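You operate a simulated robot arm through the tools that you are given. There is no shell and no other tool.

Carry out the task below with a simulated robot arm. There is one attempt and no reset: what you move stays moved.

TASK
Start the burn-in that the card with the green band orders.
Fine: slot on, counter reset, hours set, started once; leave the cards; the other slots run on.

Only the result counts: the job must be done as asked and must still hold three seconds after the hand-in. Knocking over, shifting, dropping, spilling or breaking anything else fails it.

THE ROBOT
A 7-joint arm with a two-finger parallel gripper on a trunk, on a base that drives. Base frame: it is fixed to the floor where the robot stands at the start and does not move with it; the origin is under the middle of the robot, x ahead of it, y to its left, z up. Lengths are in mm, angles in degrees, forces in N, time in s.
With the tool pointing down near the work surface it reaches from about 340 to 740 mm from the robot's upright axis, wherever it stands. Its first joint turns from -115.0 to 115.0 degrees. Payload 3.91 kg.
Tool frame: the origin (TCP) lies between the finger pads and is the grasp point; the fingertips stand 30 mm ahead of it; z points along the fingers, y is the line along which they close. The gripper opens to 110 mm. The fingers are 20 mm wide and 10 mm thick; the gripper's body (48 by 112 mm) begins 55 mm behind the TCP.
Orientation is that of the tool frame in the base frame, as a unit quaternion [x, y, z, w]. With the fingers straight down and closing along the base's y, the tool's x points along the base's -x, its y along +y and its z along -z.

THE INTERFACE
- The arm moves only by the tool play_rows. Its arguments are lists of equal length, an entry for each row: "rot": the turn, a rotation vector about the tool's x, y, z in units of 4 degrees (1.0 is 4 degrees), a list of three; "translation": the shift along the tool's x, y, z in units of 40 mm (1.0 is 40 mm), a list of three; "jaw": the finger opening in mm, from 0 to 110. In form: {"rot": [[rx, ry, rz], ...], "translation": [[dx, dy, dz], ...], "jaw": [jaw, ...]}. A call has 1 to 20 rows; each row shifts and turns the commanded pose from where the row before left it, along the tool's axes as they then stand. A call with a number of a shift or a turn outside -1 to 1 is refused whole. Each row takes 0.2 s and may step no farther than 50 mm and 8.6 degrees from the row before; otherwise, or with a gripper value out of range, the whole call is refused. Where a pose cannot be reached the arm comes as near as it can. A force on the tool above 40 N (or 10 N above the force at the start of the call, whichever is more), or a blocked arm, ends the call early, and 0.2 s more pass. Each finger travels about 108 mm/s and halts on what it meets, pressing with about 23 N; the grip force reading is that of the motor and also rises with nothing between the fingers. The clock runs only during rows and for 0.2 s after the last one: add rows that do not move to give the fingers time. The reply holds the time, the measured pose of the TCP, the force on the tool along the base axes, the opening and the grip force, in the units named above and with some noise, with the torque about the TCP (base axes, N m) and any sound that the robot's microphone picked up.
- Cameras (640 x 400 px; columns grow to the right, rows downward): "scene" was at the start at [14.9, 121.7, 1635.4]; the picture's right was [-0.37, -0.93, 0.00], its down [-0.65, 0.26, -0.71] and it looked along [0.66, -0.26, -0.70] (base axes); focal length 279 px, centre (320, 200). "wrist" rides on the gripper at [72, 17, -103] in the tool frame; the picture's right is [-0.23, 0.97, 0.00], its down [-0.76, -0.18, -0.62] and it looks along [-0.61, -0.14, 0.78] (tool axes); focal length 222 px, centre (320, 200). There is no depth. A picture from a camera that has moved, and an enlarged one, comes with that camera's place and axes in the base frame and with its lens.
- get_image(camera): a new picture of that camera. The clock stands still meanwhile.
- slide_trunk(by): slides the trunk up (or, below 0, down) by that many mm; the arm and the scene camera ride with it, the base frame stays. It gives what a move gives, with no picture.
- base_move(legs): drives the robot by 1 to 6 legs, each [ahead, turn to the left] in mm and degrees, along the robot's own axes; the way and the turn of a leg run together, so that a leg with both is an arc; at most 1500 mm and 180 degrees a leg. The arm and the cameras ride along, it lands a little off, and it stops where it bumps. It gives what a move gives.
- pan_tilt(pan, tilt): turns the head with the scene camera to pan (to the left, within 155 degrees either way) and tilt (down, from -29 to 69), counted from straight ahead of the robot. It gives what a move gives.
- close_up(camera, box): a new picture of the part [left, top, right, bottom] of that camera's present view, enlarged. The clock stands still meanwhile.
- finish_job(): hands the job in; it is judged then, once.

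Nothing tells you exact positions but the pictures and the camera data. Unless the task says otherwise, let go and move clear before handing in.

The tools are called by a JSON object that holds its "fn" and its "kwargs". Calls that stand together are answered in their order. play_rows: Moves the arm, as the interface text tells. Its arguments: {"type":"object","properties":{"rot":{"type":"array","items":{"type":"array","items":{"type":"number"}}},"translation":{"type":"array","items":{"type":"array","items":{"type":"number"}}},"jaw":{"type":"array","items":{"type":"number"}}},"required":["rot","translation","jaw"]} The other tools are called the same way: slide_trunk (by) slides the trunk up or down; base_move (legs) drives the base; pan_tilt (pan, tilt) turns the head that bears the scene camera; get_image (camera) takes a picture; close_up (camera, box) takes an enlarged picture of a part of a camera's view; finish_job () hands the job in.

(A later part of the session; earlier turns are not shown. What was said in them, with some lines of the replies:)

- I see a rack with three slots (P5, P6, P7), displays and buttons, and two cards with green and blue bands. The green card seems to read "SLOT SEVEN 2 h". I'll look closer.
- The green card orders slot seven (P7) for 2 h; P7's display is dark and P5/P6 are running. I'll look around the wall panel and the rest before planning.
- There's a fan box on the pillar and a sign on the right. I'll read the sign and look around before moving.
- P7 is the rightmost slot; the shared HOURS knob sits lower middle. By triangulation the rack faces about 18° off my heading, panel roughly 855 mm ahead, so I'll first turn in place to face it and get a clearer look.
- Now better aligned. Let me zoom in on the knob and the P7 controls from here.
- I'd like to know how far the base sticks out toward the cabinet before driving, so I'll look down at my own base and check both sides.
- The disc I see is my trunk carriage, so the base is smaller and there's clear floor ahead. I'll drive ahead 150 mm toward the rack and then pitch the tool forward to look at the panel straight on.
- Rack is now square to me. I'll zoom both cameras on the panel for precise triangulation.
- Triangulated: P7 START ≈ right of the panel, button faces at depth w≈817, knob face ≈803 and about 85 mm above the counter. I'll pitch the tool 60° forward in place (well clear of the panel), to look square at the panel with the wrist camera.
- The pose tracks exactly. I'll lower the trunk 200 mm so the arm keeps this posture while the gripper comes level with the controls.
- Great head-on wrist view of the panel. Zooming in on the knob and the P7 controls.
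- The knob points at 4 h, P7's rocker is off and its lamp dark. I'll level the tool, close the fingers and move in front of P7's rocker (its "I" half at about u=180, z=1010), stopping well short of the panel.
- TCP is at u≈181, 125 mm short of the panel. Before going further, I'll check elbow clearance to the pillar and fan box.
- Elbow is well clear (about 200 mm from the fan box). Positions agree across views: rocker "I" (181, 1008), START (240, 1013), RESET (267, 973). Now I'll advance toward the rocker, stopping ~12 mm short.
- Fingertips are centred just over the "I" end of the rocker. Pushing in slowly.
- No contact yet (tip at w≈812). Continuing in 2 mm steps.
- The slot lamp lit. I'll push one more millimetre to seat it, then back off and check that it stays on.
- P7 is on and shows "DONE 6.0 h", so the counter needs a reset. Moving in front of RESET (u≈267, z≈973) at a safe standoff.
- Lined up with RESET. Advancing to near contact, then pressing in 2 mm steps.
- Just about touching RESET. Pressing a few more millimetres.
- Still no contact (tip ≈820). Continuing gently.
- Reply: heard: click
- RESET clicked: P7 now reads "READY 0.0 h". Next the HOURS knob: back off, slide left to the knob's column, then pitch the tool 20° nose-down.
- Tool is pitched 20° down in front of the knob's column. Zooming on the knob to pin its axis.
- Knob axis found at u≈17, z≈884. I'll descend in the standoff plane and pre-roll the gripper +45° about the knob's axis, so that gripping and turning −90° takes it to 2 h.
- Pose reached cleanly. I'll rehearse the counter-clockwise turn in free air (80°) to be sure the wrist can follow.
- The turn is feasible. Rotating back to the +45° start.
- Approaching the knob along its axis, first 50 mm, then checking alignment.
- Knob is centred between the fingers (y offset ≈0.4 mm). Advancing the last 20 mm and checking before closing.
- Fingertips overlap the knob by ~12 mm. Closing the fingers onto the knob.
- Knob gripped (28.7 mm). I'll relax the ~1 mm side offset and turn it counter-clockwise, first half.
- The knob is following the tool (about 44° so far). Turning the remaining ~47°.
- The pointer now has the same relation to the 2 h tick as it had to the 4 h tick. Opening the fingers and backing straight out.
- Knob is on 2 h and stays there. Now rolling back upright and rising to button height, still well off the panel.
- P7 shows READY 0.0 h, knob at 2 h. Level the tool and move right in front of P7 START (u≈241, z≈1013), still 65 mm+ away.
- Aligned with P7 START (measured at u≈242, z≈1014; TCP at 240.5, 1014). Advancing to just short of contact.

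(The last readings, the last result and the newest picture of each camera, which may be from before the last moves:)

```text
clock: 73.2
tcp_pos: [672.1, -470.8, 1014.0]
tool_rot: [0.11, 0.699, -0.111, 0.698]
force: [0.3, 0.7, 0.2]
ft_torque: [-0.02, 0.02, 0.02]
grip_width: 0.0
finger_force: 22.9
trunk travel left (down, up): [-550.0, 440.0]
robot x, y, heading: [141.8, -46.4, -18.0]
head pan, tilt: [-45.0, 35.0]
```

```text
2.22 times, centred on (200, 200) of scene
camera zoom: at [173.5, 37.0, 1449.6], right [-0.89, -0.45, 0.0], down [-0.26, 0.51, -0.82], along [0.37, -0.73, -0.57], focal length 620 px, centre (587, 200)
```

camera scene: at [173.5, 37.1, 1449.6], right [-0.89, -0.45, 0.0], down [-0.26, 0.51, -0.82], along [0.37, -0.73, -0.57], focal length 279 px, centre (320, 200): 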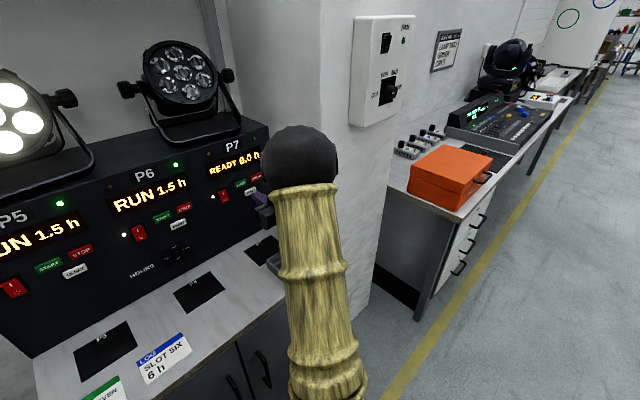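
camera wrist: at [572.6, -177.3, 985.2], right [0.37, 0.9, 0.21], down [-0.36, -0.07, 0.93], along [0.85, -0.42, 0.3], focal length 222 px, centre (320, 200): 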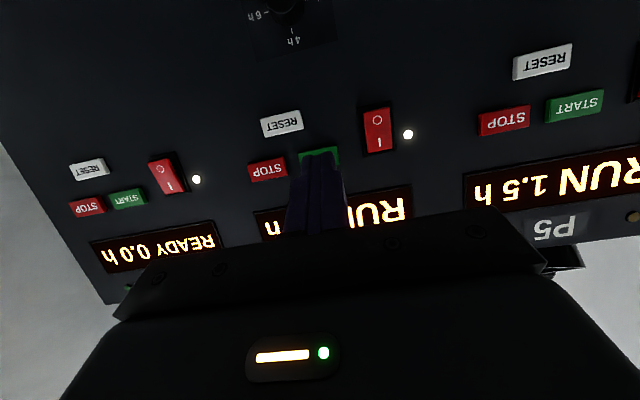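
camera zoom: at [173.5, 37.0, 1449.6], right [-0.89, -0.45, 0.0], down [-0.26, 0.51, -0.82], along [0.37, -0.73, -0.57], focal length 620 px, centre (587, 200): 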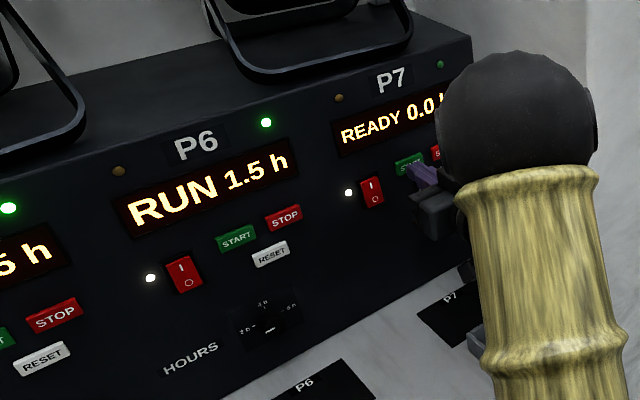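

Tip ≈815, centred on START. Pressing in small steps.

{"fn": "play_rows", "kwargs": {"rot": [[0, 0, 0], [0, 0, 0], [0, 0, 0], [0, 0, 0], [0, 0, 0]], "translation": [[0, 0, 0.05], [0, 0, 0.05], [0, 0, 0.04], [0, 0, 0.04], [0, 0, 0]], "jaw": [0, 0, 0, 0, 0]}}

{"fn": "close_up", "kwargs": {"camera": "scene", "box": [100, 110, 300, 290]}}

```text
clock: 74.4
tcp_pos: [678.6, -475.0, 1014.1]
tool_rot: [0.111, 0.698, -0.111, 0.698]
force: [-1.2, 0.9, 0.2]
ft_torque: [-0.02, -0.03, -0.02]
grip_width: 0.0
finger_force: 22.8
trunk travel left (down, up): [-550.0, 440.0]
robot x, y, heading: [148.6, -44.7, -17.9]
head pan, tilt: [-45.0, 35.0]
```

```text
2.22 times, centred on (200, 200) of scene
camera zoom: at [173.2, 37.1, 1449.6], right [-0.89, -0.45, 0.0], down [-0.26, 0.51, -0.82], along [0.37, -0.73, -0.57], focal length 620 px, centre (587, 200)
```

zoom: 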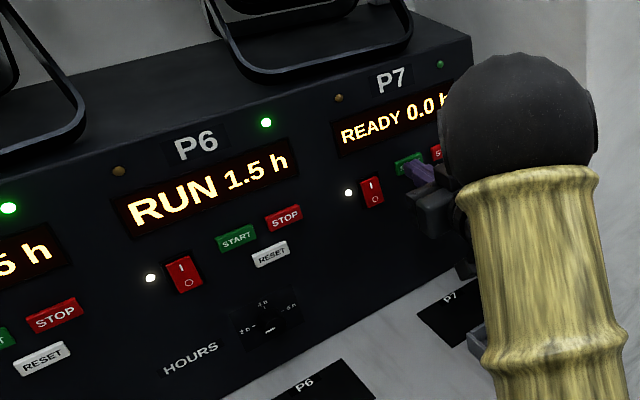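

Light contact (~1.5 N), not yet actuated. Pressing a little further.

{"fn": "play_rows", "kwargs": {"rot": [[0, 0, 0], [0, 0, 0], [0, 0, 0]], "translation": [[0, 0, 0.04], [0, 0, 0.03], [0, 0, 0]], "jaw": [0, 0, 0]}}

{"fn": "close_up", "kwargs": {"camera": "scene", "box": [100, 110, 300, 290]}}

```text
clock: 75.2
tcp_pos: [680.7, -475.5, 1014.2]
tool_rot: [0.111, 0.699, -0.112, 0.698]
force: [-4.4, 2.4, -0.7]
ft_torque: [-0.02, 0.01, -0.01]
grip_width: 0.0
finger_force: 22.7
trunk travel left (down, up): [-550.0, 440.0]
robot x, y, heading: [142.8, -47.9, -17.9]
head pan, tilt: [-45.0, 35.0]
heard: click
```

```text
2.22 times, centred on (200, 200) of scene
camera zoom: at [172.8, 37.2, 1449.6], right [-0.89, -0.45, 0.0], down [-0.26, 0.51, -0.82], along [0.37, -0.73, -0.57], focal length 620 px, centre (587, 200)
```

zoom: 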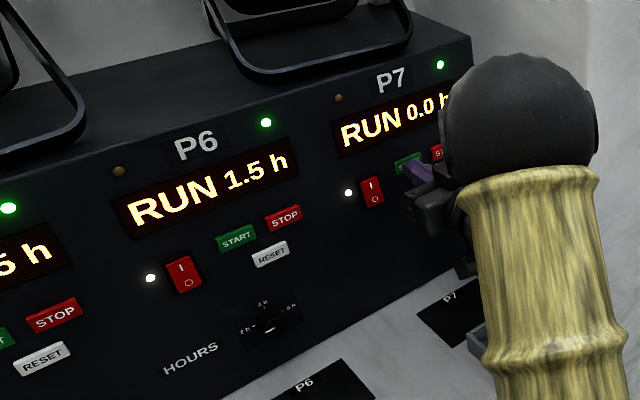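

START clicked once and P7 shows RUN with its green LED lit. Backing straight off and well clear of the panel.

{"fn": "play_rows", "kwargs": {"rot": [[0, 0, 0], [0, 0, 0], [0, 0, 0], [0, 0, 0], [0, 0, 0], [0, 0, 0], [0, 0, 0], [0, 0, 0], [0, 0, 0]], "translation": [[0, 0, -0.3], [0, 0, -0.45], [0, 0, -0.45], [0, 0, -0.45], [0, 0, -0.45], [0, 0, -0.45], [0, 0, -0.45], [0, 0, -0.3], [0, 0, 0]], "jaw": [0, 0, 0, 0, 0, 0, 0, 0, 0]}}

{"fn": "get_image", "kwargs": {"camera": "wrist"}}

{"fn": "pan_tilt", "kwargs": {"pan": 0, "tilt": 40}}

{"fn": "get_image", "kwargs": {"camera": "scene"}}

{"fn": "close_up", "kwargs": {"camera": "scene", "box": [240, 100, 540, 310]}}

{"fn": "close_up", "kwargs": {"camera": "scene", "box": [330, 180, 410, 230]}}

```text
clock: 77.2
tcp_pos: [556.7, -434.6, 1012.5]
tool_rot: [0.11, 0.699, -0.111, 0.698]
force: [-1.0, -0.3, -1.0]
ft_torque: [0.03, -0.02, 0.03]
grip_width: 0.0
finger_force: 23.1
trunk travel left (down, up): [-550.0, 440.0]
robot x, y, heading: [142.5, -46.3, -17.8]
head pan, tilt: [-45.0, 35.0]
```

```text
taken
camera wrist: at [463.1, -384.5, 940.5], right [0.3, 0.93, 0.23], down [-0.65, 0.02, 0.76], along [0.7, -0.38, 0.61], focal length 222 px, centre (320, 200)
```

wrist: 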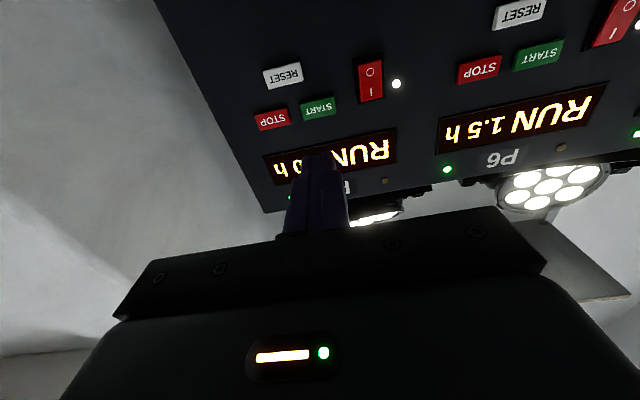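

```text
clock: 78.3
tcp_pos: [557.6, -433.2, 1013.0]
tool_rot: [0.11, 0.699, -0.111, 0.698]
force: [-0.6, 0.2, 0.7]
ft_torque: [-0.01, -0.01, -0.02]
grip_width: 0.0
finger_force: 23.2
trunk travel left (down, up): [-550.0, 440.0]
robot x, y, heading: [143.8, -50.3, -18.0]
head pan, tilt: [0.0, 40.0]
```

```text
taken
camera scene: at [214.3, 89.2, 1442.1], right [-0.31, -0.95, 0.0], down [-0.61, 0.2, -0.77], along [0.73, -0.24, -0.64], focal length 279 px, centre (320, 200)
```

scene: 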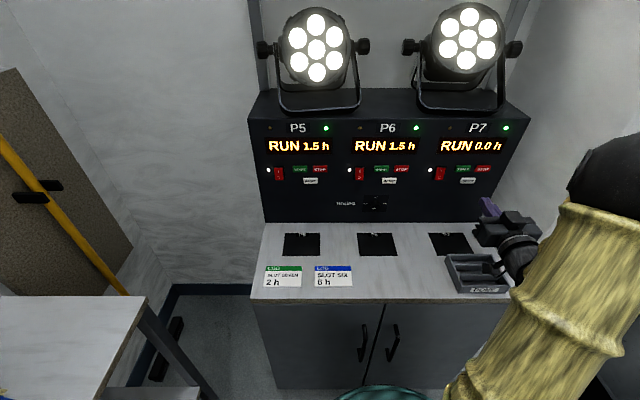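

```text
1.90 times, centred on (390, 205) of scene
camera zoom: at [214.3, 89.2, 1442.1], right [-0.31, -0.95, 0.0], down [-0.61, 0.2, -0.77], along [0.73, -0.24, -0.64], focal length 531 px, centre (187, 190)
```

zoom: 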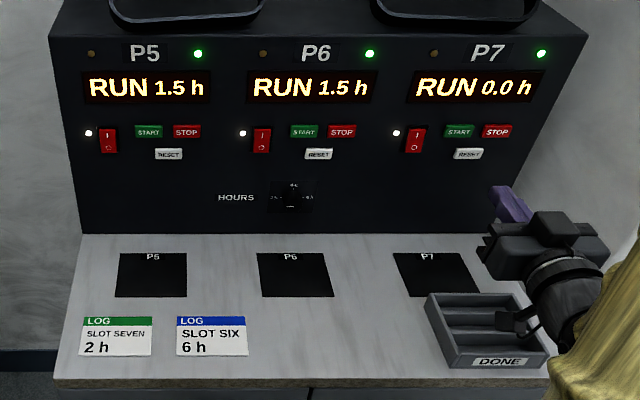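

```text
8.00 times, centred on (370, 205) of scene
camera zoom: at [214.3, 89.2, 1442.1], right [-0.31, -0.95, 0.0], down [-0.61, 0.2, -0.77], along [0.73, -0.24, -0.64], focal length 2232 px, centre (-80, 160)
```

zoom: 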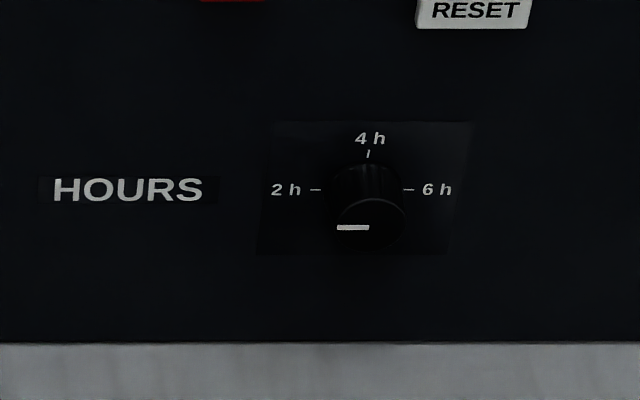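

Everything checks out: P7 is on, showing "RUN 0.0 h" with its lamp lit, and the knob is on 2 h. P5 and P6 are still running, the cards haven't moved and the arm is clear, so I'm handing in.

{"fn": "finish_job", "kwargs": {}}

```text
The job is handed in.
```

The burn-in the green-band card orders, slot seven for 2 h, is running and the job is handed in.

- **Slot on:** I pressed P7's rocker to "I", and its slot lamp came on and stayed on.
- **Counter reset:** P7 first showed "DONE 6.0 h". One press of RESET brought it to "READY 0.0 h".
- **Hours set:** I turned the HOURS knob from 4 h to 2 h. It was still on 2 h in the last picture.
- **Started once:** One press of START gave a single click. P7 now shows "RUN 0.0 h" with its green light on and its lamp lit.

In the last picture before hand-in, P5 and P6 were still running and both cards were where they started. I saw nothing else shifted, and the arm was clear of the panel.
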